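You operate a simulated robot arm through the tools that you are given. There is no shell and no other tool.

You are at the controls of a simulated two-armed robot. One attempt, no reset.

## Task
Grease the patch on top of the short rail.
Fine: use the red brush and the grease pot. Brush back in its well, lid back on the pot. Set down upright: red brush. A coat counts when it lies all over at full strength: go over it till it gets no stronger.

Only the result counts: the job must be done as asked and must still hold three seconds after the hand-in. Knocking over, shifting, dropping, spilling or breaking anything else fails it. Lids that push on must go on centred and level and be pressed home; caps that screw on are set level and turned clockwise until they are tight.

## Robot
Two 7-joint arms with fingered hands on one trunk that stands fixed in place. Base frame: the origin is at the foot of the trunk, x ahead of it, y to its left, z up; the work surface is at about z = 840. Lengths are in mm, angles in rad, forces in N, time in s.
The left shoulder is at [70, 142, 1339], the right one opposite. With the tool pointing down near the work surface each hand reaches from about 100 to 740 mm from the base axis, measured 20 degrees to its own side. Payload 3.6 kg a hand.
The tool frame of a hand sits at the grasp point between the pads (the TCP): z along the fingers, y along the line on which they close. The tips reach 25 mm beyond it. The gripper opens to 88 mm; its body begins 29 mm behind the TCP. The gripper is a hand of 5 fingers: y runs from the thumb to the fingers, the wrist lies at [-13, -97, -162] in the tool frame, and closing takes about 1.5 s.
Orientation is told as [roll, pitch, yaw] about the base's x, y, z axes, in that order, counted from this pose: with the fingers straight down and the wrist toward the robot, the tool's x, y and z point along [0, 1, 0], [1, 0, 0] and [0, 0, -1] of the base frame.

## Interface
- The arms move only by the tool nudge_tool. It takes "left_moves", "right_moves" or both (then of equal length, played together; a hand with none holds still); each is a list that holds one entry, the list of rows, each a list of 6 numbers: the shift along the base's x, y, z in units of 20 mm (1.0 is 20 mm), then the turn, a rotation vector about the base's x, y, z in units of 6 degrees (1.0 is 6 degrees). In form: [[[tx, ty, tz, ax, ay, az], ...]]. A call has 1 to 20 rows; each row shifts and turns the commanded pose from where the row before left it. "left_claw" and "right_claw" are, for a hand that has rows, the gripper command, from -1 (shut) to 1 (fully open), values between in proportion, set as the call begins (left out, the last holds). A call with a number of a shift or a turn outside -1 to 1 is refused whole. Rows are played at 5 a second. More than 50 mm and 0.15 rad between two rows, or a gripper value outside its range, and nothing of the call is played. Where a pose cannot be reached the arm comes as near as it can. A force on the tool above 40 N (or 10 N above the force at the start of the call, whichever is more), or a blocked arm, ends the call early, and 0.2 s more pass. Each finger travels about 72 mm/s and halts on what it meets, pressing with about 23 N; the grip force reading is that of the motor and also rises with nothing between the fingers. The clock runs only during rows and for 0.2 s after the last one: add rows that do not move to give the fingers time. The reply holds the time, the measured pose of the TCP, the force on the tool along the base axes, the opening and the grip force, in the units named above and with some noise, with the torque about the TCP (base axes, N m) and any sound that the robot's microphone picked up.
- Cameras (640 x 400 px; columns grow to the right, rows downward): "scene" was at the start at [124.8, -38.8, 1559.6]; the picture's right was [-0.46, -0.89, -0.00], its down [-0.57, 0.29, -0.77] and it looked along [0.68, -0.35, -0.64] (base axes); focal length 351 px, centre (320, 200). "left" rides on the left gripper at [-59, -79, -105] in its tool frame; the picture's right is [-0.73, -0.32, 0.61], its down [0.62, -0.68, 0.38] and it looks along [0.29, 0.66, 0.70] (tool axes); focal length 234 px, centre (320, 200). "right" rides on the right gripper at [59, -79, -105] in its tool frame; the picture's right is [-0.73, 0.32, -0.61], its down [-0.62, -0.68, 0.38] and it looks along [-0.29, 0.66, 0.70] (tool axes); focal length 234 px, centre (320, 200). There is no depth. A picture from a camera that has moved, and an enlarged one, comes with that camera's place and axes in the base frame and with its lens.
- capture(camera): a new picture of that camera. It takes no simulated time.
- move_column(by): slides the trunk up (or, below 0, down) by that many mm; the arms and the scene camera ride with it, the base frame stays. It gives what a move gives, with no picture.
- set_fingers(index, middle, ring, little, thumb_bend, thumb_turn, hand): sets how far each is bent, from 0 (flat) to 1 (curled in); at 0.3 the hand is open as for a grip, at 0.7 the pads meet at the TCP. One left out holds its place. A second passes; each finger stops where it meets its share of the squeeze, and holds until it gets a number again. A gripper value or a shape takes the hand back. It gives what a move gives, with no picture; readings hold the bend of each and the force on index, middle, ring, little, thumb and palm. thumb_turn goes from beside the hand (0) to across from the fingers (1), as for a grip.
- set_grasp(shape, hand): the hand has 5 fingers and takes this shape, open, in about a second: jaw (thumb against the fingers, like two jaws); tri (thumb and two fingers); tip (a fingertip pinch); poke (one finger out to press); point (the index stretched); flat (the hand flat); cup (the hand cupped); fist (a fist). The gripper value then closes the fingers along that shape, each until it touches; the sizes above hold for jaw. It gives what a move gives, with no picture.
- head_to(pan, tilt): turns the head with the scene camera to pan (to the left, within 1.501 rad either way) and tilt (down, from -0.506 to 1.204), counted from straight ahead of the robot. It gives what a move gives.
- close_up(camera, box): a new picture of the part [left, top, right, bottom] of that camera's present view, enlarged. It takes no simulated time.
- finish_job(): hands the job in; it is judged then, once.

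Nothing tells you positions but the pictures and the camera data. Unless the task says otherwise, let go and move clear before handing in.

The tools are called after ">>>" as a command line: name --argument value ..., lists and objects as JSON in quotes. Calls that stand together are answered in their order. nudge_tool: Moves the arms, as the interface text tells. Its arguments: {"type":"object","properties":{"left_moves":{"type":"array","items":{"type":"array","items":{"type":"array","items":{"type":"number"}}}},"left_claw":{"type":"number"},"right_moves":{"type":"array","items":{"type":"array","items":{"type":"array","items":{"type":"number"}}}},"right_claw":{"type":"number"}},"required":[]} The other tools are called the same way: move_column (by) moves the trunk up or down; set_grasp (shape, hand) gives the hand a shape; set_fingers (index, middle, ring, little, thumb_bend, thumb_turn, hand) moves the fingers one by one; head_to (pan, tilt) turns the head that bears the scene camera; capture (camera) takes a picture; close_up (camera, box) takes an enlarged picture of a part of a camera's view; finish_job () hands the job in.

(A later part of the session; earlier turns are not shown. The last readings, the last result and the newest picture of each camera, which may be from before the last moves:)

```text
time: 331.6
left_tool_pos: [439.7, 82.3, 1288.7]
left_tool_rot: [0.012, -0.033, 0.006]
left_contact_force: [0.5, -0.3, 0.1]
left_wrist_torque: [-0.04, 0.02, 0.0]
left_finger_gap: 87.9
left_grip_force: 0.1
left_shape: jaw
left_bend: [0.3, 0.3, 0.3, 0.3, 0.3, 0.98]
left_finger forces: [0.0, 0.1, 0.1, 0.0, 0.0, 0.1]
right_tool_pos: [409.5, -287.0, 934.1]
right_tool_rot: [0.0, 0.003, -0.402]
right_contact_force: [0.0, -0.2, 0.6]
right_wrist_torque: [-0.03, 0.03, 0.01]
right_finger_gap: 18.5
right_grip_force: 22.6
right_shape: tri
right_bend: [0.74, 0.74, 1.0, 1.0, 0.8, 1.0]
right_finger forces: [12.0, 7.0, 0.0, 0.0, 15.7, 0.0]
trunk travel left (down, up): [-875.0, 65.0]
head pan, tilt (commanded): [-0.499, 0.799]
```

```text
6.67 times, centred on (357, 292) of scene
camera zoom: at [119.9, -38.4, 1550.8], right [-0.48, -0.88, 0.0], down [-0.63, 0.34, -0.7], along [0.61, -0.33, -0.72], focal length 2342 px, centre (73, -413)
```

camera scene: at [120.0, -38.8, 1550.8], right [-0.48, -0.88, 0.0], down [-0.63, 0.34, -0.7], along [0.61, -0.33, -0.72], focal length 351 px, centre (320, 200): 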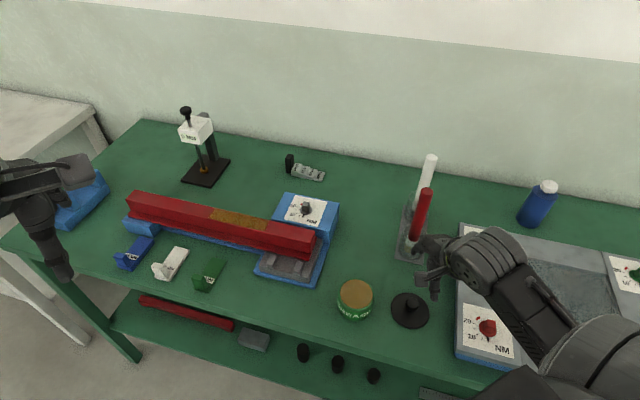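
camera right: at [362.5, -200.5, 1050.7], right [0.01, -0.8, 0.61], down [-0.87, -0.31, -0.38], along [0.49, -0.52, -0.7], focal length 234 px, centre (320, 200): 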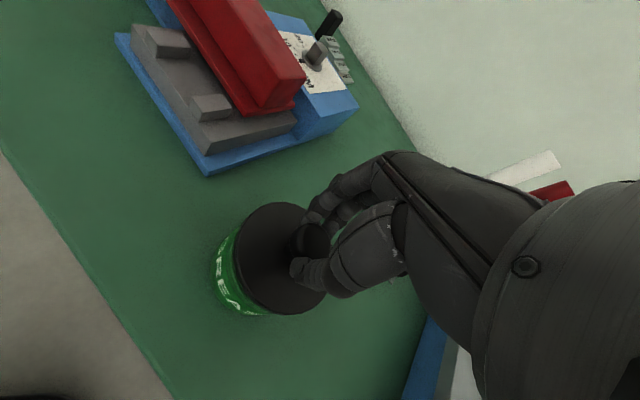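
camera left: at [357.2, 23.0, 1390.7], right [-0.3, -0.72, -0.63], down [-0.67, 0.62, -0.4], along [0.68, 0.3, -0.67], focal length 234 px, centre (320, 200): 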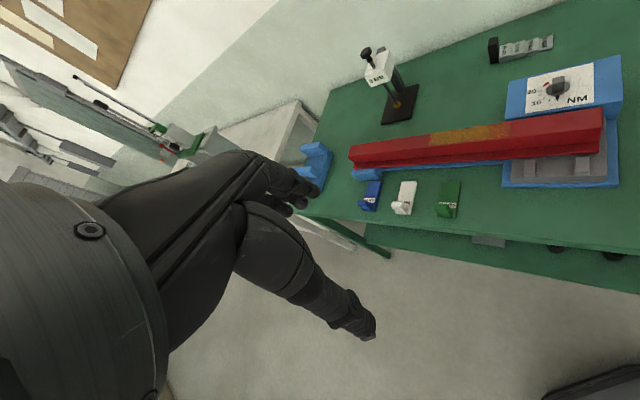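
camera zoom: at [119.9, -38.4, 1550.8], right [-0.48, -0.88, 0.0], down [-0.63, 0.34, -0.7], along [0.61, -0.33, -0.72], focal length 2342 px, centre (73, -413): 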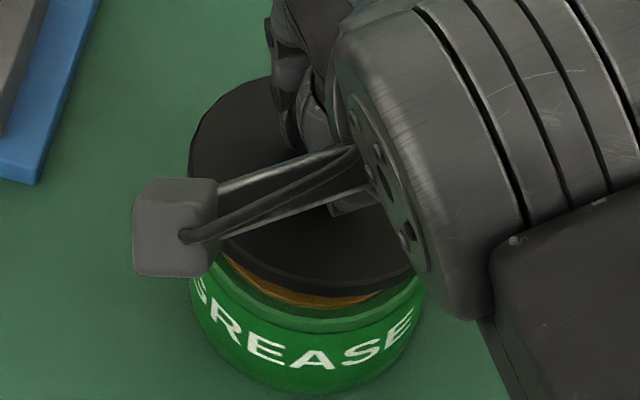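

>>> nudge_tool --right_moves '[[[0, 0, -0.1, 0, 0, 0], [0, 0, -0.1, 0, 0, 0], [0, 0, -0.1, 0, 0, 0], [0, 0, 0, 0, 0, 0]]]'

>>> close_up --camera "right" --box '[190, 180, 350, 330]'

>>> close_up --camera "scene" --box '[332, 262, 382, 322]'

```text
time: 332.6
left_tool_pos: [439.2, 84.0, 1289.2]
left_tool_rot: [0.011, -0.032, 0.007]
left_contact_force: [0.0, 0.2, -0.7]
left_wrist_torque: [-0.01, -0.01, -0.02]
left_finger_gap: 88.0
left_grip_force: 0.0
left_shape: jaw
left_bend: [0.3, 0.3, 0.3, 0.3, 0.3, 0.98]
left_finger forces: [0.1, 0.0, 0.0, 0.0, 0.0, 0.2]
right_tool_pos: [408.0, -285.7, 928.7]
right_tool_rot: [0.001, 0.003, -0.402]
right_contact_force: [0.3, -0.7, -0.5]
right_wrist_torque: [-0.04, 0.01, 0.0]
right_finger_gap: 18.2
right_grip_force: 22.8
right_shape: tri
right_bend: [0.74, 0.74, 1.0, 1.0, 0.8, 1.0]
right_finger forces: [12.2, 7.6, 0.0, 0.0, 15.9, 0.0]
trunk travel left (down, up): [-875.0, 65.0]
head pan, tilt (commanded): [-0.499, 0.799]
```

```text
2.67 times, centred on (270, 255) of right
camera zoom: at [361.0, -201.5, 1034.8], right [0.01, -0.8, 0.61], down [-0.87, -0.31, -0.38], along [0.49, -0.52, -0.7], focal length 624 px, centre (453, 53)
```

zoom: 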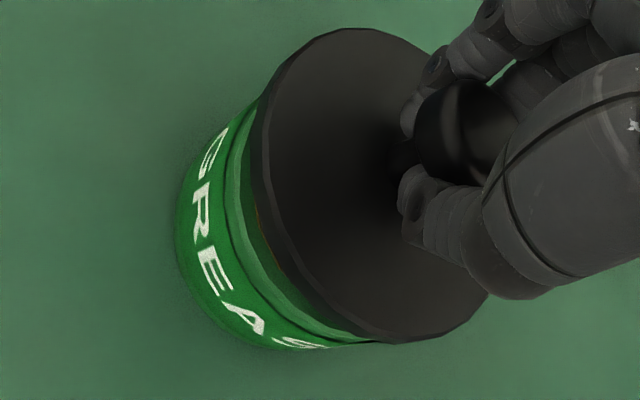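

```text
6.67 times, centred on (357, 292) of scene
camera zoom: at [119.8, -38.3, 1550.9], right [-0.48, -0.88, 0.0], down [-0.63, 0.34, -0.7], along [0.61, -0.33, -0.72], focal length 2342 px, centre (73, -413)
```

zoom: 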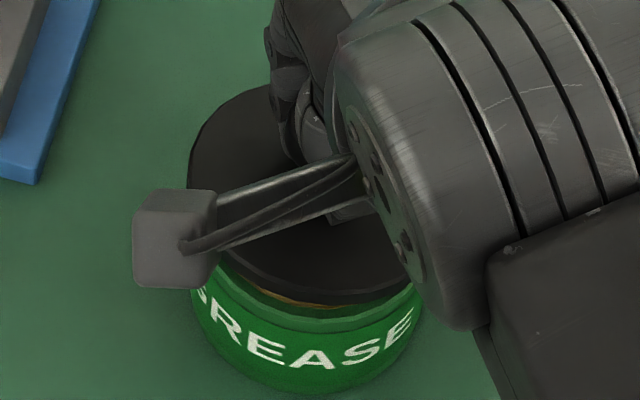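

The lid may be a little tilted in this grip. I'll lower it until it rests lightly on the rim, then let go and inspect it before pressing.

>>> nudge_tool --right_moves '[[[0, 0, -0.08, 0, 0, 0], [0, 0, 0, 0, 0, 0]]]'

>>> nudge_tool --right_moves '[[[0, 0, -0.08, 0, 0, 0], [0, 0, 0, 0, 0, 0]]]'

```text
time: 333.2
left_tool_pos: [438.6, 84.4, 1290.1]
left_tool_rot: [0.013, -0.033, 0.007]
left_contact_force: [-0.4, 0.8, 0.1]
left_wrist_torque: [0.0, -0.01, 0.0]
left_finger_gap: 88.0
left_grip_force: 0.0
left_shape: jaw
left_bend: [0.3, 0.3, 0.3, 0.3, 0.3, 0.98]
left_finger forces: [0.0, 0.1, 0.0, 0.0, 0.0, 0.1]
right_tool_pos: [410.0, -286.1, 927.5]
right_tool_rot: [0.0, 0.003, -0.4]
right_contact_force: [1.7, -0.2, 2.8]
right_wrist_torque: [-0.06, -0.09, 0.01]
right_finger_gap: 18.3
right_grip_force: 23.2
right_shape: tri
right_bend: [0.74, 0.74, 1.0, 1.0, 0.8, 1.0]
right_finger forces: [12.2, 7.5, 0.0, 0.1, 16.4, 0.0]
trunk travel left (down, up): [-875.0, 65.0]
head pan, tilt (commanded): [-0.499, 0.799]
```

```text
time: 333.8
left_tool_pos: [438.7, 84.6, 1289.8]
left_tool_rot: [0.012, -0.035, 0.006]
left_contact_force: [-0.4, -0.6, 0.9]
left_wrist_torque: [0.02, -0.01, 0.02]
left_finger_gap: 87.8
left_grip_force: 0.1
left_shape: jaw
left_bend: [0.3, 0.3, 0.3, 0.3, 0.3, 0.98]
left_finger forces: [0.1, 0.0, 0.1, 0.0, 0.0, 0.1]
right_tool_pos: [408.2, -286.3, 925.2]
right_tool_rot: [0.0, 0.003, -0.401]
right_contact_force: [-1.0, 0.6, 4.0]
right_wrist_torque: [-0.09, -0.12, 0.02]
right_finger_gap: 18.1
right_grip_force: 23.1
right_shape: tri
right_bend: [0.74, 0.74, 1.0, 1.0, 0.8, 1.0]
right_finger forces: [12.8, 7.1, 0.0, 0.0, 16.8, 0.0]
trunk travel left (down, up): [-875.0, 65.0]
head pan, tilt (commanded): [-0.499, 0.799]
```

>>> close_up --camera "right" --box '[190, 180, 350, 330]'

>>> close_up --camera "scene" --box '[332, 262, 382, 322]'

```text
2.67 times, centred on (270, 255) of right
camera zoom: at [360.5, -201.1, 1032.0], right [0.01, -0.8, 0.61], down [-0.87, -0.31, -0.38], along [0.49, -0.52, -0.7], focal length 624 px, centre (453, 53)
```

zoom: 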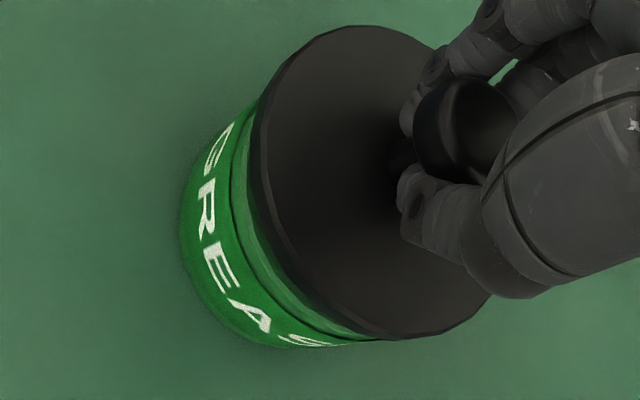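

```text
6.67 times, centred on (357, 292) of scene
camera zoom: at [119.2, -37.9, 1550.9], right [-0.48, -0.88, 0.0], down [-0.63, 0.34, -0.7], along [0.61, -0.33, -0.72], focal length 2342 px, centre (73, -413)
```

zoom: 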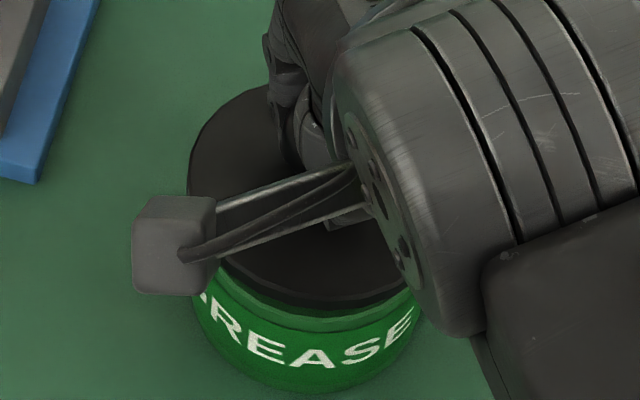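

>>> nudge_tool --right_moves '[[[0, 0, -0.06, 0, 0, 0], [0, 0, 0, 0, 0, 0]]]'

>>> nudge_tool --right_moves '[[[0, 0, -0.06, 0, 0, 0], [0, 0, 0, 0, 0, 0]]]'

>>> close_up --camera "right" --box '[190, 180, 350, 330]'

>>> close_up --camera "scene" --box '[332, 262, 382, 322]'

```text
time: 334.4
left_tool_pos: [438.5, 84.1, 1290.8]
left_tool_rot: [0.011, -0.032, 0.007]
left_contact_force: [0.3, -0.5, 0.1]
left_wrist_torque: [-0.01, -0.02, 0.01]
left_finger_gap: 88.0
left_grip_force: 0.2
left_shape: jaw
left_bend: [0.3, 0.3, 0.3, 0.3, 0.3, 0.98]
left_finger forces: [0.0, 0.0, 0.0, 0.0, 0.0, 0.1]
right_tool_pos: [408.5, -284.1, 925.3]
right_tool_rot: [0.0, 0.002, -0.401]
right_contact_force: [-2.8, 2.8, 6.1]
right_wrist_torque: [-0.07, -0.08, -0.03]
right_finger_gap: 18.4
right_grip_force: 22.5
right_shape: tri
right_bend: [0.74, 0.75, 1.0, 1.0, 0.8, 1.0]
right_finger forces: [13.2, 7.0, 0.0, 0.0, 18.5, 0.0]
trunk travel left (down, up): [-875.0, 65.0]
head pan, tilt (commanded): [-0.499, 0.799]
heard: snap
```

```text
time: 335.0
left_tool_pos: [437.1, 86.0, 1290.3]
left_tool_rot: [0.01, -0.034, 0.007]
left_contact_force: [-0.6, 0.4, -0.2]
left_wrist_torque: [0.0, 0.01, 0.01]
left_finger_gap: 88.1
left_grip_force: 0.0
left_shape: jaw
left_bend: [0.3, 0.3, 0.3, 0.3, 0.3, 0.98]
left_finger forces: [0.0, 0.0, 0.0, 0.0, 0.1, 0.0]
right_tool_pos: [408.1, -283.8, 925.7]
right_tool_rot: [0.001, 0.001, -0.4]
right_contact_force: [-4.0, 4.0, 9.3]
right_wrist_torque: [-0.05, -0.12, 0.04]
right_finger_gap: 18.4
right_grip_force: 23.2
right_shape: tri
right_bend: [0.74, 0.75, 1.0, 1.0, 0.8, 1.0]
right_finger forces: [12.8, 6.5, 0.0, 0.0, 19.2, 0.1]
trunk travel left (down, up): [-875.0, 65.0]
head pan, tilt (commanded): [-0.499, 0.799]
```

```text
2.67 times, centred on (270, 255) of right
camera zoom: at [359.6, -200.0, 1030.6], right [0.01, -0.8, 0.61], down [-0.87, -0.31, -0.38], along [0.49, -0.52, -0.7], focal length 624 px, centre (453, 53)
```

zoom: 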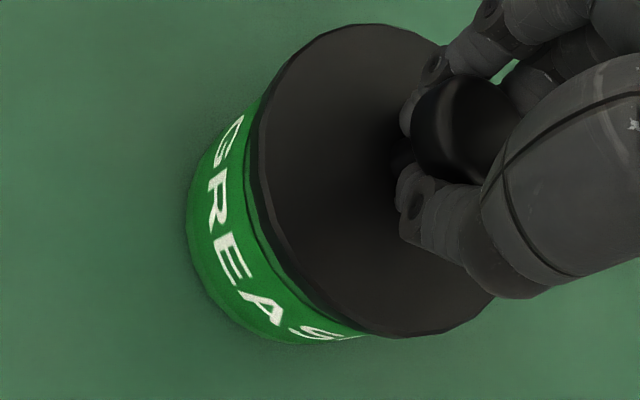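

```text
6.67 times, centred on (357, 292) of scene
camera zoom: at [117.4, -36.5, 1551.2], right [-0.48, -0.88, 0.0], down [-0.63, 0.34, -0.7], along [0.61, -0.33, -0.72], focal length 2342 px, centre (73, -413)
```

zoom: 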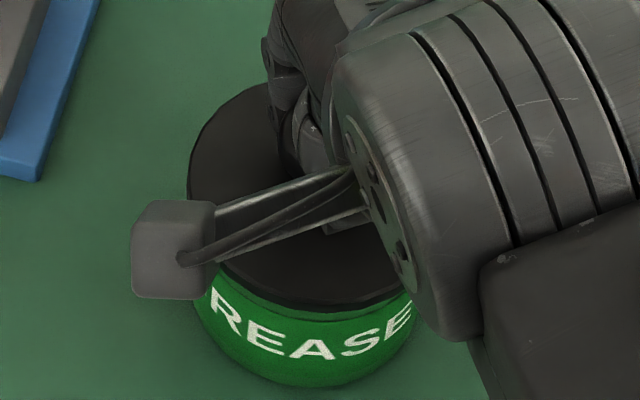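

A single snap this time, with 9 N downward, so the lid is on. I'll ease the side load and pressure, then open the fingers carefully so they don't pry it off again.

>>> nudge_tool --right_moves '[[[-0.03, 0.05, 0.04, 0, 0, 0], [0, 0, 0, 0, 0, 0]]]'

>>> nudge_tool --right_moves '[[[0, 0, 0, 0, 0, 0], [0, 0, 0.04, 0, 0, 0], [0, 0, 0, 0, 0, 0]]]' --right_claw -0.5

>>> close_up --camera "right" --box '[190, 180, 350, 330]'

```text
time: 335.6
left_tool_pos: [438.5, 85.2, 1290.8]
left_tool_rot: [0.013, -0.034, 0.007]
left_contact_force: [-0.2, -0.1, 0.4]
left_wrist_torque: [0.0, 0.04, 0.01]
left_finger_gap: 88.0
left_grip_force: 0.1
left_shape: jaw
left_bend: [0.3, 0.3, 0.3, 0.3, 0.3, 0.98]
left_finger forces: [0.1, 0.0, 0.1, 0.1, 0.0, 0.1]
right_tool_pos: [408.8, -284.4, 925.3]
right_tool_rot: [0.0, 0.003, -0.401]
right_contact_force: [-2.1, 2.5, 6.4]
right_wrist_torque: [-0.11, -0.12, 0.01]
right_finger_gap: 18.2
right_grip_force: 22.8
right_shape: tri
right_bend: [0.74, 0.75, 1.0, 1.0, 0.8, 1.0]
right_finger forces: [13.3, 7.6, 0.0, 0.1, 18.9, 0.1]
trunk travel left (down, up): [-875.0, 65.0]
head pan, tilt (commanded): [-0.499, 0.799]
```

```text
time: 336.4
left_tool_pos: [439.7, 84.8, 1289.5]
left_tool_rot: [0.012, -0.034, 0.008]
left_contact_force: [-0.2, 0.0, -0.9]
left_wrist_torque: [0.03, 0.01, 0.03]
left_finger_gap: 88.4
left_grip_force: 0.0
left_shape: jaw
left_bend: [0.3, 0.3, 0.3, 0.3, 0.3, 0.98]
left_finger forces: [0.0, 0.1, 0.1, 0.2, 0.0, 0.0]
right_tool_pos: [408.0, -284.4, 925.4]
right_tool_rot: [0.0, 0.003, -0.402]
right_contact_force: [0.6, 0.5, -0.3]
right_wrist_torque: [0.01, 0.02, 0.01]
right_finger_gap: 22.0
right_grip_force: 0.0
right_shape: tri
right_bend: [0.74, 0.56, 0.99, 0.99, 0.74, 1.0]
right_finger forces: [0.0, 0.0, 0.0, 0.0, 0.0, 0.1]
trunk travel left (down, up): [-875.0, 65.0]
head pan, tilt (commanded): [-0.499, 0.799]
```

```text
2.67 times, centred on (270, 255) of right
camera zoom: at [359.9, -200.3, 1031.0], right [0.01, -0.8, 0.61], down [-0.87, -0.31, -0.38], along [0.49, -0.52, -0.7], focal length 624 px, centre (453, 53)
```

zoom: 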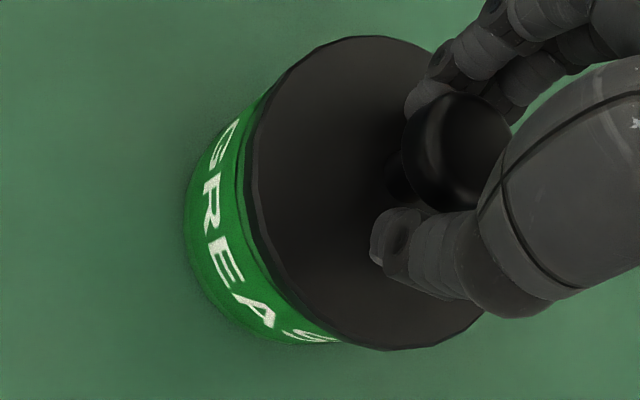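

Released with no new snap, so the lid stayed on. I'll open further while rising away.

>>> nudge_tool --right_moves '[[[0, 0, 0.03, 0, 0, 0], [0, 0, 0.06, 0, 0, 0], [0, 0, 0.08, 0, 0, 0], [0, 0, 0, 0, 0, 0]]]' --right_claw -0.1

>>> nudge_tool --right_moves '[[[0, 0, 0.1, 0, 0, 0], [0, 0, 0.15, 0, 0, 0], [0, 0, 0.2, 0, 0, 0], [0, 0, 0, 0, 0, 0]]]' --right_claw 0.2

>>> close_up --camera "right" --box '[190, 180, 350, 330]'

```text
time: 337.4
left_tool_pos: [439.8, 84.2, 1289.6]
left_tool_rot: [0.013, -0.033, 0.006]
left_contact_force: [-0.2, 0.7, -0.1]
left_wrist_torque: [0.0, 0.0, -0.02]
left_finger_gap: 87.9
left_grip_force: 0.0
left_shape: jaw
left_bend: [0.3, 0.3, 0.3, 0.3, 0.3, 0.98]
left_finger forces: [0.0, 0.1, 0.1, 0.1, 0.1, 0.0]
right_tool_pos: [407.7, -284.4, 928.1]
right_tool_rot: [0.003, 0.003, -0.403]
right_contact_force: [-0.6, 0.7, -0.6]
right_wrist_torque: [-0.01, 0.03, 0.0]
right_finger_gap: 39.6
right_grip_force: 0.1
right_shape: tri
right_bend: [0.74, 0.47, 0.99, 0.99, 0.71, 1.0]
right_finger forces: [0.0, 0.1, 0.1, 0.0, 0.0, 0.0]
trunk travel left (down, up): [-875.0, 65.0]
head pan, tilt (commanded): [-0.499, 0.799]
```

```text
time: 338.4
left_tool_pos: [439.4, 82.9, 1289.7]
left_tool_rot: [0.013, -0.034, 0.006]
left_contact_force: [0.0, -0.5, 0.1]
left_wrist_torque: [0.01, -0.01, -0.05]
left_finger_gap: 87.7
left_grip_force: 0.0
left_shape: jaw
left_bend: [0.3, 0.3, 0.3, 0.3, 0.3, 0.98]
left_finger forces: [0.0, 0.0, 0.0, 0.0, 0.0, 0.0]
right_tool_pos: [408.0, -284.9, 938.3]
right_tool_rot: [0.001, 0.003, -0.401]
right_contact_force: [0.0, 0.4, 0.2]
right_wrist_torque: [0.0, 0.01, 0.0]
right_finger_gap: 52.4
right_grip_force: 0.0
right_shape: tri
right_bend: [0.74, 0.41, 0.99, 0.99, 0.65, 1.0]
right_finger forces: [0.1, 0.1, 0.0, 0.0, 0.0, 0.0]
trunk travel left (down, up): [-875.0, 65.0]
head pan, tilt (commanded): [-0.499, 0.799]
```

```text
2.67 times, centred on (270, 255) of right
camera zoom: at [360.3, -200.5, 1043.2], right [0.01, -0.8, 0.61], down [-0.87, -0.31, -0.38], along [0.49, -0.52, -0.7], focal length 624 px, centre (453, 53)
```

zoom: 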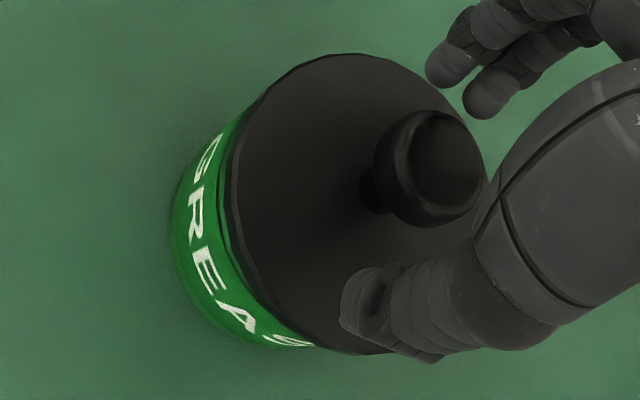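

>>> nudge_tool --right_moves '[[[0, 0, 0.4, 0, 0, 0], [0, 0, 0.8, 0, 0, 0], [0, 0, 0.9, 0, 0, 0], [0, 0, 0.9, 0, 0, 0], [0, 0, 0.9, 0, 0, 0], [0, -0.9, 0.3, 0, 0, 0], [0, -0.9, 0, 0, 0, 0], [0, -0.9, 0, 0, 0, 0], [0, 0, 0, 0, 0, 0]]]'

>>> capture --camera "scene"

>>> close_up --camera "scene" --box '[316, 260, 396, 330]'

>>> close_up --camera "right" --box '[100, 100, 320, 280]'

```text
time: 339.6
left_tool_pos: [440.6, 82.0, 1289.4]
left_tool_rot: [0.014, -0.032, 0.005]
left_contact_force: [0.2, -1.1, -0.3]
left_wrist_torque: [0.01, 0.0, 0.03]
left_finger_gap: 87.7
left_grip_force: 0.0
left_shape: jaw
left_bend: [0.3, 0.3, 0.3, 0.3, 0.3, 0.98]
left_finger forces: [0.1, 0.0, 0.0, 0.1, 0.0, 0.0]
right_tool_pos: [405.8, -345.4, 1009.8]
right_tool_rot: [-0.166, -0.053, -0.394]
right_contact_force: [-0.7, -0.6, 0.4]
right_wrist_torque: [0.0, -0.03, -0.01]
right_finger_gap: 52.9
right_grip_force: 0.1
right_shape: tri
right_bend: [0.74, 0.41, 0.99, 0.99, 0.65, 1.0]
right_finger forces: [0.0, 0.0, 0.0, 0.1, 0.1, 0.0]
right hand out of reach, approached as far as the arm can: row 5
trunk travel left (down, up): [-875.0, 65.0]
head pan, tilt (commanded): [-0.499, 0.799]
stopped in row 5 (right hand): the arm was blocked; the commanded pose is now the measured one
```

```text
taken
camera scene: at [119.9, -41.1, 1550.8], right [-0.48, -0.88, 0.0], down [-0.63, 0.34, -0.7], along [0.61, -0.33, -0.72], focal length 351 px, centre (320, 200)
```

scene: 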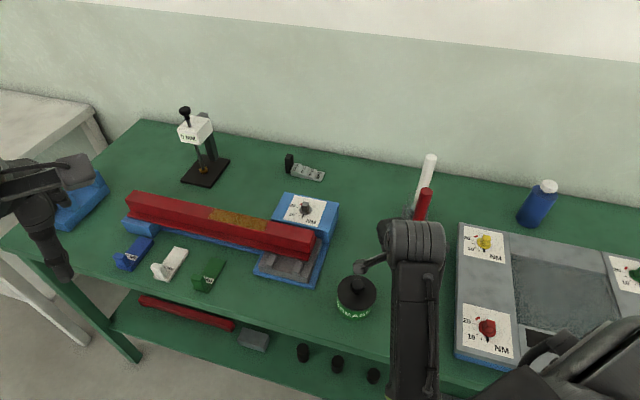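

```text
5.71 times, centred on (356, 295) of scene
camera zoom: at [119.9, -41.1, 1550.8], right [-0.48, -0.88, 0.0], down [-0.63, 0.34, -0.7], along [0.61, -0.33, -0.72], focal length 2007 px, centre (114, -343)
```

zoom: 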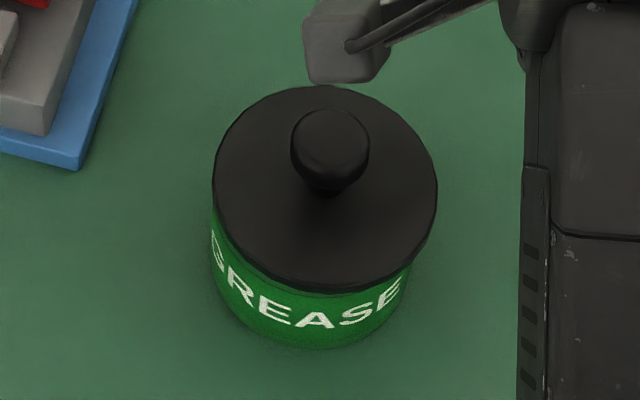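

```text
2.22 times, centred on (210, 190) of right
camera zoom: at [357.2, -243.7, 1100.4], right [0.03, -0.68, 0.74], down [-0.88, -0.37, -0.31], along [0.48, -0.64, -0.6], focal length 520 px, centre (564, 222)
```

zoom: 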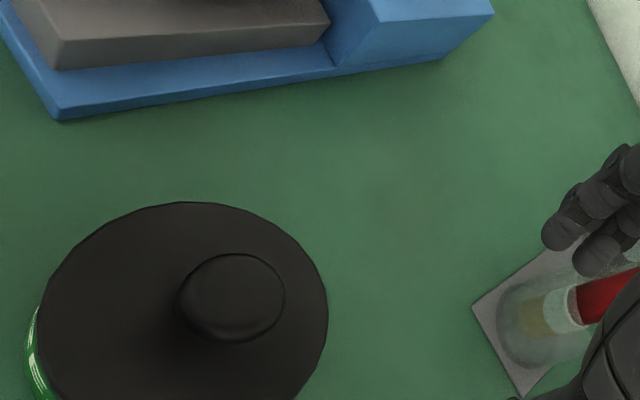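

The lid sits exactly as it did at the start, centred and home. But the right arm ran into a limit while rising and shifted sideways, so I'll recover it in small steps, clear of the brush.

>>> nudge_tool --right_moves '[[[0, 0, 0.2, 0.2, 0.06, 0], [0, 0, 0.2, 0.2, 0.06, 0], [0, 0, 0.2, 0.2, 0.06, 0], [0, 0, 0, 0, 0, 0]]]'

>>> capture --camera "scene"

>>> capture --camera "right"

```text
time: 340.2
left_tool_pos: [439.9, 82.9, 1289.4]
left_tool_rot: [0.015, -0.033, 0.005]
left_contact_force: [-0.8, -0.9, -0.3]
left_wrist_torque: [-0.01, -0.05, 0.0]
left_finger_gap: 87.9
left_grip_force: 0.0
left_shape: jaw
left_bend: [0.3, 0.3, 0.3, 0.3, 0.3, 0.98]
left_finger forces: [0.0, 0.0, 0.0, 0.0, 0.0, 0.1]
right_tool_pos: [396.8, -400.7, 1036.7]
right_tool_rot: [-0.291, -0.078, -0.404]
right_contact_force: [-0.8, -0.4, 0.8]
right_wrist_torque: [0.0, 0.01, 0.0]
right_finger_gap: 52.9
right_grip_force: 0.2
right_shape: tri
right_bend: [0.74, 0.41, 0.99, 0.99, 0.65, 1.0]
right_finger forces: [0.0, 0.1, 0.0, 0.0, 0.0, 0.0]
right hand out of reach, approached as far as the arm can: row 2, 3
trunk travel left (down, up): [-875.0, 65.0]
head pan, tilt (commanded): [-0.499, 0.799]
stopped in row 3 (right hand): the arm was blocked; the commanded pose is now the measured one
```

```text
taken
camera scene: at [120.1, -39.7, 1550.8], right [-0.48, -0.88, 0.0], down [-0.63, 0.34, -0.7], along [0.61, -0.33, -0.72], focal length 351 px, centre (320, 200)
```

scene: 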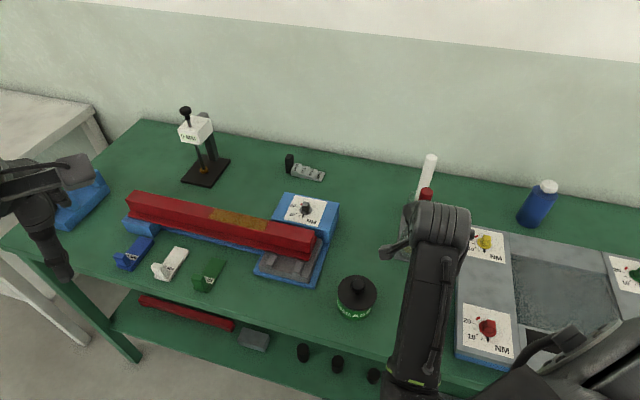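

```text
taken
camera right: at [353.9, -286.7, 1113.1], right [0.03, -0.58, 0.81], down [-0.89, -0.39, -0.24], along [0.46, -0.71, -0.53], focal length 234 px, centre (320, 200)
```

right: 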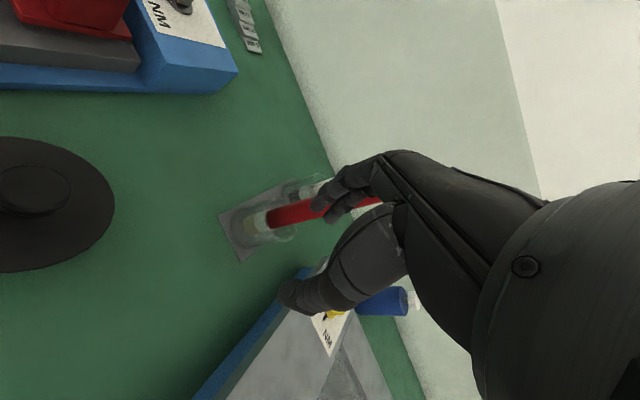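

The arm's solution is drifting toward the brush when I go up, so I'll stop that. Instead I'll move forward and left, away from the brush, to unfold the arm.

>>> nudge_tool --right_moves '[[[0.15, 0.4, 0, 0, 0, 0], [0.15, 0.4, 0, 0, 0, 0], [0, 0, 0, 0, 0, 0]]]'

>>> capture --camera "right"

>>> capture --camera "scene"

```text
time: 341.0
left_tool_pos: [439.2, 84.4, 1289.3]
left_tool_rot: [0.013, -0.033, 0.006]
left_contact_force: [-0.1, -0.4, 0.2]
left_wrist_torque: [0.0, 0.03, 0.03]
left_finger_gap: 88.0
left_grip_force: 0.0
left_shape: jaw
left_bend: [0.3, 0.3, 0.3, 0.3, 0.3, 0.98]
left_finger forces: [0.0, 0.1, 0.1, 0.0, 0.1, 0.1]
right_tool_pos: [405.4, -388.9, 1042.9]
right_tool_rot: [-0.311, -0.099, -0.406]
right_contact_force: [-0.5, -0.1, -0.6]
right_wrist_torque: [0.0, 0.04, -0.01]
right_finger_gap: 52.3
right_grip_force: 0.2
right_shape: tri
right_bend: [0.74, 0.41, 0.99, 0.99, 0.65, 1.0]
right_finger forces: [0.0, 0.0, 0.0, 0.0, 0.1, 0.0]
trunk travel left (down, up): [-875.0, 65.0]
head pan, tilt (commanded): [-0.499, 0.799]
```

```text
taken
camera right: at [361.3, -275.4, 1117.0], right [0.02, -0.56, 0.83], down [-0.89, -0.39, -0.24], along [0.46, -0.73, -0.51], focal length 234 px, centre (320, 200)
```

right: 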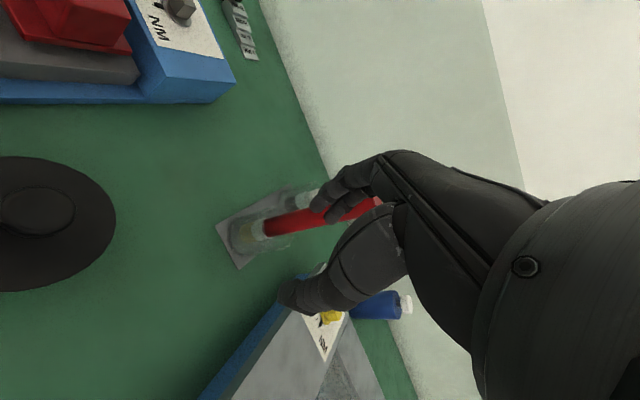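

```text
taken
camera scene: at [119.5, -38.2, 1550.9], right [-0.48, -0.88, 0.0], down [-0.63, 0.34, -0.7], along [0.61, -0.33, -0.72], focal length 351 px, centre (320, 200)
```

scene: 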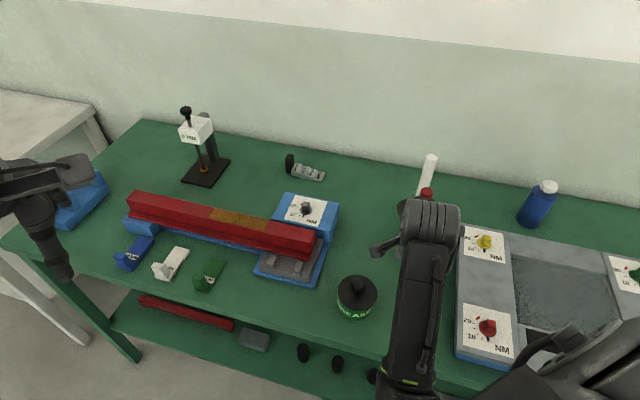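

That worked and the brush is clear by about 60 mm. I'll keep moving away from it and forward.

>>> nudge_tool --right_moves '[[[0.4, 0.6, 0, 0, 0, 0], [0.4, 0.6, 0, 0, 0, 0], [0.4, 0.6, 0, 0, 0, 0], [0.4, 0.6, 0, 0, 0, 0], [0.4, 0.6, 0, 0, 0, 0], [0, 0, 0, 0, 0, 0]]]'

>>> capture --camera "scene"

```text
time: 342.6
left_tool_pos: [439.4, 83.6, 1288.5]
left_tool_rot: [0.013, -0.034, 0.008]
left_contact_force: [-0.3, 0.5, -0.4]
left_wrist_torque: [-0.04, 0.01, -0.03]
left_finger_gap: 87.9
left_grip_force: 0.1
left_shape: jaw
left_bend: [0.3, 0.3, 0.3, 0.3, 0.3, 0.98]
left_finger forces: [0.0, 0.0, 0.0, 0.0, 0.0, 0.1]
right_tool_pos: [441.5, -364.0, 1053.1]
right_tool_rot: [-0.405, -0.131, -0.407]
right_contact_force: [0.5, -0.3, 0.6]
right_wrist_torque: [0.0, -0.01, 0.0]
right_finger_gap: 52.7
right_grip_force: 0.0
right_shape: tri
right_bend: [0.74, 0.41, 0.99, 0.99, 0.65, 1.0]
right_finger forces: [0.0, 0.0, 0.0, 0.0, 0.1, 0.0]
trunk travel left (down, up): [-875.0, 65.0]
head pan, tilt (commanded): [-0.499, 0.799]
stopped in row 6 (right hand): the arm was blocked; the commanded pose is now the measured one
```

```text
taken
camera scene: at [119.8, -38.5, 1550.9], right [-0.48, -0.88, 0.0], down [-0.63, 0.34, -0.7], along [0.61, -0.33, -0.72], focal length 351 px, centre (320, 200)
```

scene: 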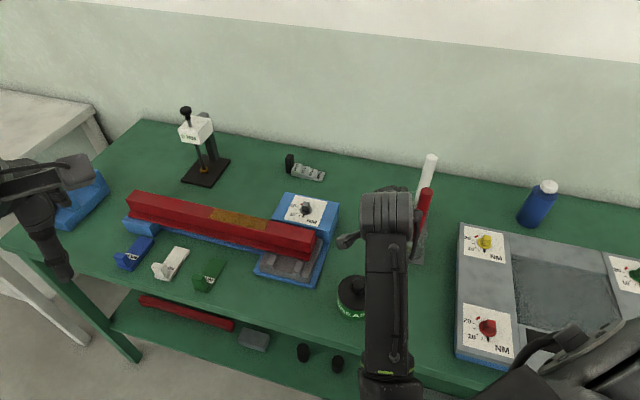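

>>> nudge_tool --right_moves '[[[0.5, 0, 0, 0, 0, 0], [0.5, 0, 0, 0, 0, 0], [0.5, 0, 0, 0, 0, 0], [0, 0, 0, 0, 0, 0]]]'

>>> capture --camera "scene"

>>> capture --camera "right"

```text
time: 343.6
left_tool_pos: [438.7, 84.9, 1289.9]
left_tool_rot: [0.013, -0.034, 0.007]
left_contact_force: [0.4, 0.7, -0.7]
left_wrist_torque: [0.02, -0.02, 0.0]
left_finger_gap: 88.1
left_grip_force: 0.1
left_shape: jaw
left_bend: [0.3, 0.3, 0.3, 0.3, 0.3, 0.98]
left_finger forces: [0.1, 0.1, 0.0, 0.1, 0.1, 0.1]
right_tool_pos: [472.4, -364.8, 1052.5]
right_tool_rot: [-0.399, -0.131, -0.405]
right_contact_force: [-0.5, 1.2, -0.2]
right_wrist_torque: [-0.01, -0.01, -0.03]
right_finger_gap: 52.6
right_grip_force: 0.0
right_shape: tri
right_bend: [0.74, 0.41, 0.99, 0.99, 0.65, 1.0]
right_finger forces: [0.0, 0.0, 0.0, 0.0, 0.0, 0.0]
trunk travel left (down, up): [-875.0, 65.0]
head pan, tilt (commanded): [-0.499, 0.799]
```

```text
taken
camera scene: at [119.7, -38.4, 1550.9], right [-0.48, -0.88, 0.0], down [-0.63, 0.34, -0.7], along [0.61, -0.33, -0.72], focal length 351 px, centre (320, 200)
```

scene: 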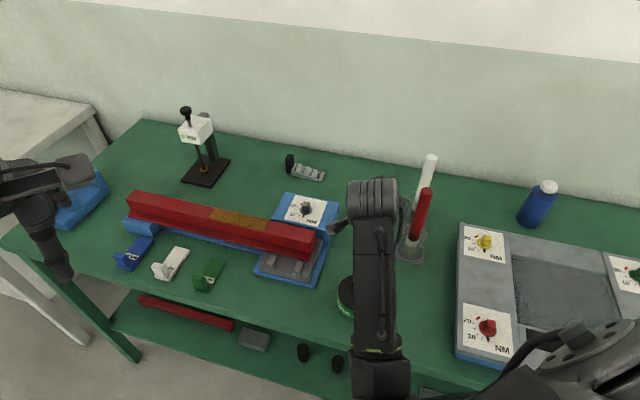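

```text
taken
camera right: at [430.6, -241.0, 1116.1], right [0.02, -0.48, 0.88], down [-0.89, -0.4, -0.2], along [0.45, -0.78, -0.44], focal length 234 px, centre (320, 200)
```

right: 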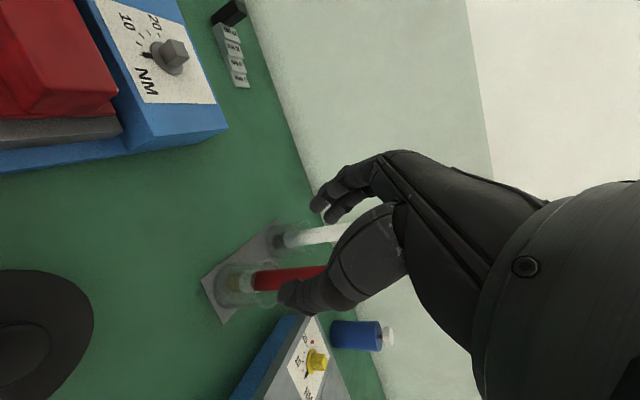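

Straight +x moves follow exactly. I'll test a small upward move from here, with a bit of roll correction.

>>> nudge_tool --right_moves '[[[0.4, 0, 0.2, 0.15, 0, 0], [0.4, 0, 0.2, 0.15, 0, 0], [0, 0, 0, 0, 0, 0]]]'

```text
time: 344.4
left_tool_pos: [437.6, 84.4, 1289.7]
left_tool_rot: [0.012, -0.032, 0.007]
left_contact_force: [0.9, 0.8, 0.7]
left_wrist_torque: [0.01, -0.01, -0.01]
left_finger_gap: 87.7
left_grip_force: 0.0
left_shape: jaw
left_bend: [0.3, 0.3, 0.3, 0.3, 0.3, 0.98]
left_finger forces: [0.0, 0.0, 0.1, 0.1, 0.0, 0.0]
right_tool_pos: [487.7, -362.5, 1060.4]
right_tool_rot: [-0.37, -0.119, -0.41]
right_contact_force: [-0.4, 0.3, -1.5]
right_wrist_torque: [0.0, -0.03, -0.03]
right_finger_gap: 52.7
right_grip_force: 0.1
right_shape: tri
right_bend: [0.74, 0.41, 0.99, 0.99, 0.65, 1.0]
right_finger forces: [0.1, 0.0, 0.0, 0.0, 0.0, 0.0]
trunk travel left (down, up): [-875.0, 65.0]
head pan, tilt (commanded): [-0.499, 0.799]
```

>>> nudge_tool --right_moves '[[[0.4, 0.1, 0.4, 0.35, 0.1, 0], [0.4, 0.1, 0.4, 0.35, 0.1, 0], [0.4, 0.1, 0.4, 0.35, 0.1, 0], [0.4, 0.1, 0.4, 0.35, 0.1, 0], [0, 0, 0, 0, 0, 0]]]'

>>> capture --camera "scene"

```text
time: 345.8
left_tool_pos: [439.3, 84.7, 1290.2]
left_tool_rot: [0.014, -0.031, 0.007]
left_contact_force: [0.1, 0.1, 0.3]
left_wrist_torque: [0.03, -0.02, 0.02]
left_finger_gap: 87.9
left_grip_force: 0.0
left_shape: jaw
left_bend: [0.3, 0.3, 0.3, 0.3, 0.3, 0.98]
left_finger forces: [0.0, 0.0, 0.0, 0.0, 0.0, 0.1]
right_tool_pos: [513.4, -394.4, 1106.7]
right_tool_rot: [-0.318, -0.053, -0.466]
right_contact_force: [-0.8, 0.5, -0.7]
right_wrist_torque: [-0.03, 0.0, -0.01]
right_finger_gap: 52.4
right_grip_force: 0.1
right_shape: tri
right_bend: [0.74, 0.41, 0.99, 0.99, 0.65, 1.0]
right_finger forces: [0.0, 0.1, 0.0, 0.0, 0.0, 0.1]
trunk travel left (down, up): [-875.0, 65.0]
head pan, tilt (commanded): [-0.499, 0.799]
stopped in row 5 (right hand): the arm was blocked; the commanded pose is now the measured one
```

```text
taken
camera scene: at [119.7, -38.6, 1550.9], right [-0.48, -0.88, 0.0], down [-0.63, 0.34, -0.7], along [0.61, -0.33, -0.72], focal length 351 px, centre (320, 200)
```

scene: 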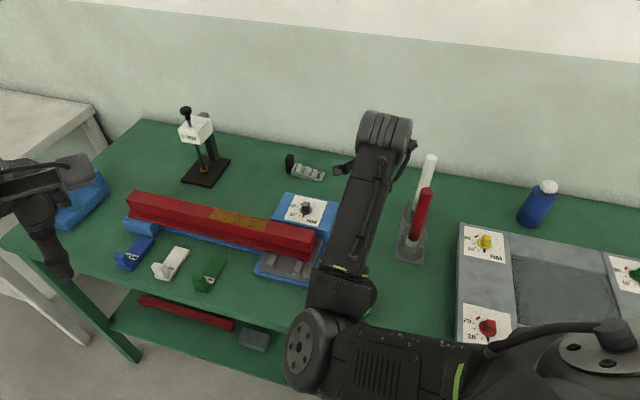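

The elbow has swung to the inside but is well above everything, and the hand is now above brush height. I'll go on straight up.

>>> nudge_tool --right_moves '[[[0, 0, 0.4, 0, 0, 0], [0, 0, 0.4, 0, 0, 0], [0, 0, 0.4, 0, 0, 0], [0, 0, 0, 0, 0, 0]]]'

>>> capture --camera "right"

>>> capture --camera "scene"

```text
time: 346.8
left_tool_pos: [439.0, 84.0, 1288.2]
left_tool_rot: [0.012, -0.033, 0.006]
left_contact_force: [-0.3, -0.2, 0.9]
left_wrist_torque: [0.0, -0.03, 0.02]
left_finger_gap: 87.7
left_grip_force: 0.0
left_shape: jaw
left_bend: [0.3, 0.3, 0.3, 0.3, 0.3, 0.98]
left_finger forces: [0.0, 0.0, 0.0, 0.0, 0.1, 0.0]
right_tool_pos: [510.6, -404.0, 1132.7]
right_tool_rot: [-0.33, -0.062, -0.478]
right_contact_force: [0.0, -0.8, 0.0]
right_wrist_torque: [-0.03, -0.01, 0.01]
right_finger_gap: 52.7
right_grip_force: 0.1
right_shape: tri
right_bend: [0.74, 0.41, 0.99, 0.99, 0.65, 1.0]
right_finger forces: [0.0, 0.0, 0.0, 0.1, 0.0, 0.0]
trunk travel left (down, up): [-875.0, 65.0]
head pan, tilt (commanded): [-0.499, 0.799]
```

```text
taken
camera right: at [478.8, -285.7, 1208.2], right [0.02, -0.56, 0.83], down [-0.92, -0.33, -0.2], along [0.38, -0.76, -0.52], focal length 234 px, centre (320, 200)
```

right: 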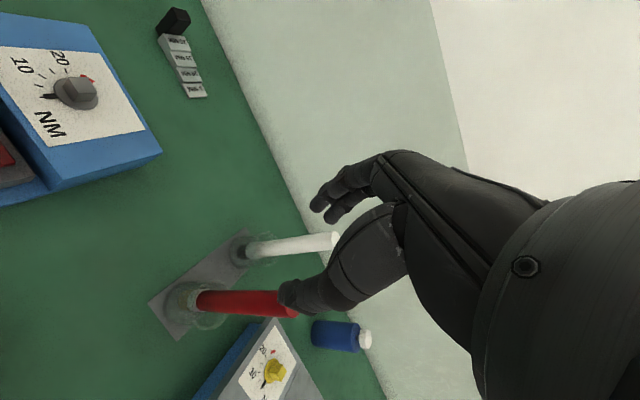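

```text
taken
camera scene: at [119.8, -38.3, 1550.8], right [-0.48, -0.88, 0.0], down [-0.63, 0.34, -0.7], along [0.61, -0.33, -0.72], focal length 351 px, centre (320, 200)
```

scene: 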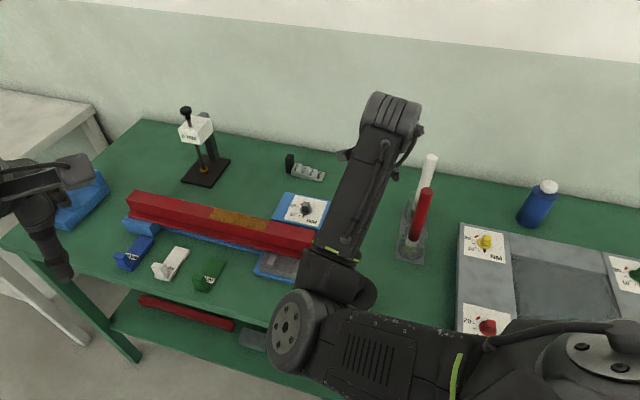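

>>> nudge_tool --right_moves '[[[0, 0, 0.5, 0.2, 0, 0], [0, 0, 0.5, 0.2, 0, 0], [0, 0, 0.5, 0.2, 0, 0], [0, 0, 0.5, 0.2, 0, 0], [0, 0, 0.5, 0.2, 0, 0], [0, 0, 0, 0, 0, 0]]]'

>>> capture --camera "scene"

```text
time: 348.2
left_tool_pos: [439.8, 83.9, 1288.1]
left_tool_rot: [0.011, -0.032, 0.006]
left_contact_force: [0.0, -0.2, -0.2]
left_wrist_torque: [0.0, 0.01, -0.02]
left_finger_gap: 87.7
left_grip_force: 0.1
left_shape: jaw
left_bend: [0.3, 0.3, 0.3, 0.3, 0.3, 0.98]
left_finger forces: [0.1, 0.0, 0.0, 0.0, 0.0, 0.1]
right_tool_pos: [530.1, -410.5, 1167.4]
right_tool_rot: [-0.218, -0.003, -0.463]
right_contact_force: [0.2, -0.9, 0.3]
right_wrist_torque: [0.01, 0.01, -0.02]
right_finger_gap: 52.4
right_grip_force: 0.1
right_shape: tri
right_bend: [0.74, 0.41, 0.99, 0.99, 0.65, 1.0]
right_finger forces: [0.1, 0.0, 0.0, 0.0, 0.0, 0.0]
right hand out of reach, approached as far as the arm can: row 2, 3, 4, 5
trunk travel left (down, up): [-875.0, 65.0]
head pan, tilt (commanded): [-0.499, 0.799]
```

```text
taken
camera scene: at [119.8, -38.4, 1550.8], right [-0.48, -0.88, 0.0], down [-0.63, 0.34, -0.7], along [0.61, -0.33, -0.72], focal length 351 px, centre (320, 200)
```

scene: 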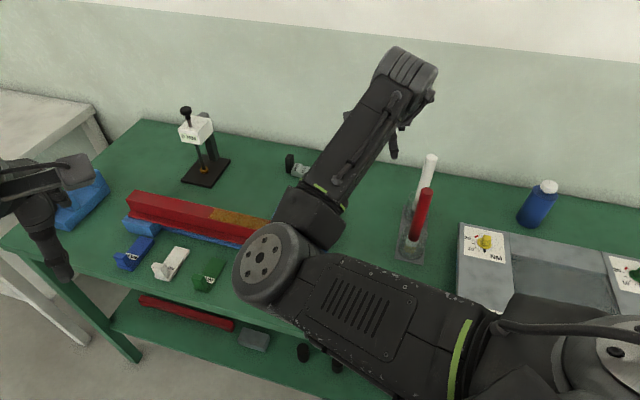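

The arm is clear and high. I'll swing it to the right so I can inspect the pot and brush unobstructed.

>>> nudge_tool --right_moves '[[[-0.3, -0.8, 0.2, 0.1, 0, 0], [-0.3, -0.8, 0.2, 0.1, 0, 0], [-0.3, -0.8, 0.2, 0.1, 0, 0], [-0.3, -0.8, 0.2, 0.1, 0, 0], [-0.3, -0.8, 0.2, 0.1, 0, 0], [-0.3, -0.8, 0.2, 0.1, 0, 0], [-0.3, -0.8, 0.2, 0.1, 0, 0], [-0.3, -0.8, 0.2, 0.1, 0, 0], [0, 0, 0, 0, 0, 0]]]'

>>> capture --camera "scene"

```text
time: 350.2
left_tool_pos: [439.7, 84.6, 1289.2]
left_tool_rot: [0.013, -0.033, 0.007]
left_contact_force: [-0.3, 0.3, -0.8]
left_wrist_torque: [0.04, 0.01, 0.01]
left_finger_gap: 87.7
left_grip_force: 0.1
left_shape: jaw
left_bend: [0.3, 0.3, 0.3, 0.3, 0.3, 0.98]
left_finger forces: [0.0, 0.0, 0.1, 0.0, 0.0, 0.0]
right_tool_pos: [482.2, -539.0, 1199.1]
right_tool_rot: [-0.147, 0.034, -0.463]
right_contact_force: [0.3, 0.5, 0.4]
right_wrist_torque: [-0.01, -0.02, -0.02]
right_finger_gap: 52.6
right_grip_force: 0.1
right_shape: tri
right_bend: [0.74, 0.41, 0.99, 0.99, 0.65, 1.0]
right_finger forces: [0.0, 0.1, 0.1, 0.0, 0.0, 0.0]
trunk travel left (down, up): [-875.0, 65.0]
head pan, tilt (commanded): [-0.499, 0.799]
```

```text
taken
camera scene: at [120.0, -38.1, 1550.8], right [-0.48, -0.88, 0.0], down [-0.63, 0.34, -0.7], along [0.61, -0.33, -0.72], focal length 351 px, centre (320, 200)
```

scene: 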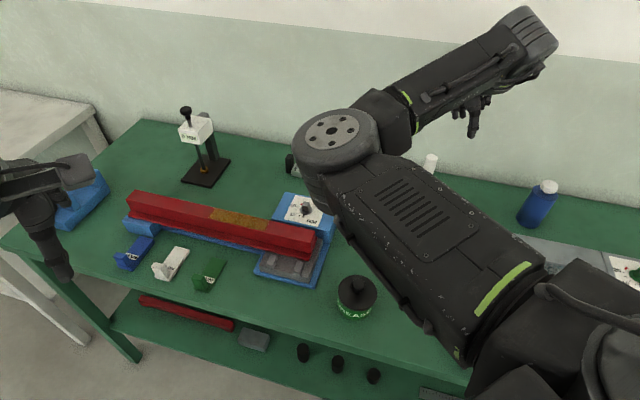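

>>> close_up --camera "scene" --box '[316, 260, 396, 330]'

>>> nudge_tool --right_moves '[[[-0.5, -0.7, 0.1, 0.1, 0, 0], [-0.5, -0.7, 0.1, 0.1, 0, 0], [-0.5, -0.7, 0.1, 0.1, 0, 0], [-0.5, -0.7, 0.1, 0.1, 0, 0], [-0.5, -0.7, 0.1, 0.1, 0, 0], [-0.5, -0.7, 0.1, 0.1, 0, 0], [0, 0, 0, 0, 0, 0]]]'

>>> capture --camera "scene"

>>> capture --camera "right"

```text
5.71 times, centred on (356, 295) of scene
camera zoom: at [120.0, -38.1, 1550.8], right [-0.48, -0.88, 0.0], down [-0.63, 0.34, -0.7], along [0.61, -0.33, -0.72], focal length 2007 px, centre (114, -343)
```

zoom: 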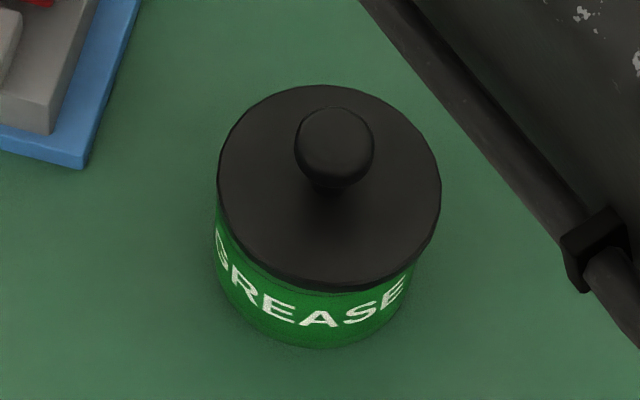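

```text
time: 351.8
left_tool_pos: [439.6, 83.5, 1289.5]
left_tool_rot: [0.013, -0.033, 0.006]
left_contact_force: [-0.7, 0.6, 0.3]
left_wrist_torque: [-0.01, 0.01, 0.02]
left_finger_gap: 87.8
left_grip_force: 0.1
left_shape: jaw
left_bend: [0.3, 0.3, 0.3, 0.3, 0.3, 0.98]
left_finger forces: [0.0, 0.0, 0.0, 0.1, 0.1, 0.1]
right_tool_pos: [421.9, -621.9, 1211.5]
right_tool_rot: [-0.089, 0.062, -0.462]
right_contact_force: [-0.1, 0.7, 0.8]
right_wrist_torque: [-0.01, 0.0, -0.01]
right_finger_gap: 52.6
right_grip_force: 0.0
right_shape: tri
right_bend: [0.74, 0.41, 0.99, 0.99, 0.65, 1.0]
right_finger forces: [0.1, 0.0, 0.1, 0.0, 0.0, 0.0]
trunk travel left (down, up): [-875.0, 65.0]
head pan, tilt (commanded): [-0.499, 0.799]
```

```text
taken
camera scene: at [120.1, -38.2, 1550.8], right [-0.48, -0.88, 0.0], down [-0.63, 0.34, -0.7], along [0.61, -0.33, -0.72], focal length 351 px, centre (320, 200)
```

scene: 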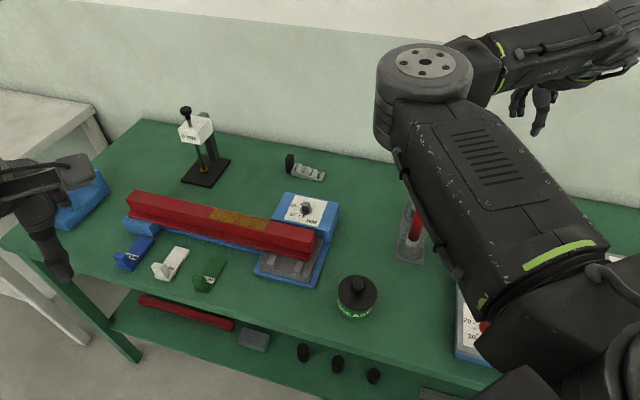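

```text
taken
camera right: at [388.4, -530.5, 1316.4], right [0.03, -0.76, 0.65], down [-0.92, -0.28, -0.28], along [0.39, -0.59, -0.71], focal length 234 px, centre (320, 200)
```

right: 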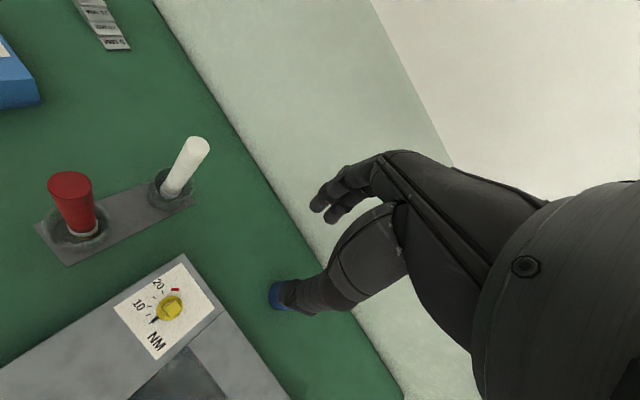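

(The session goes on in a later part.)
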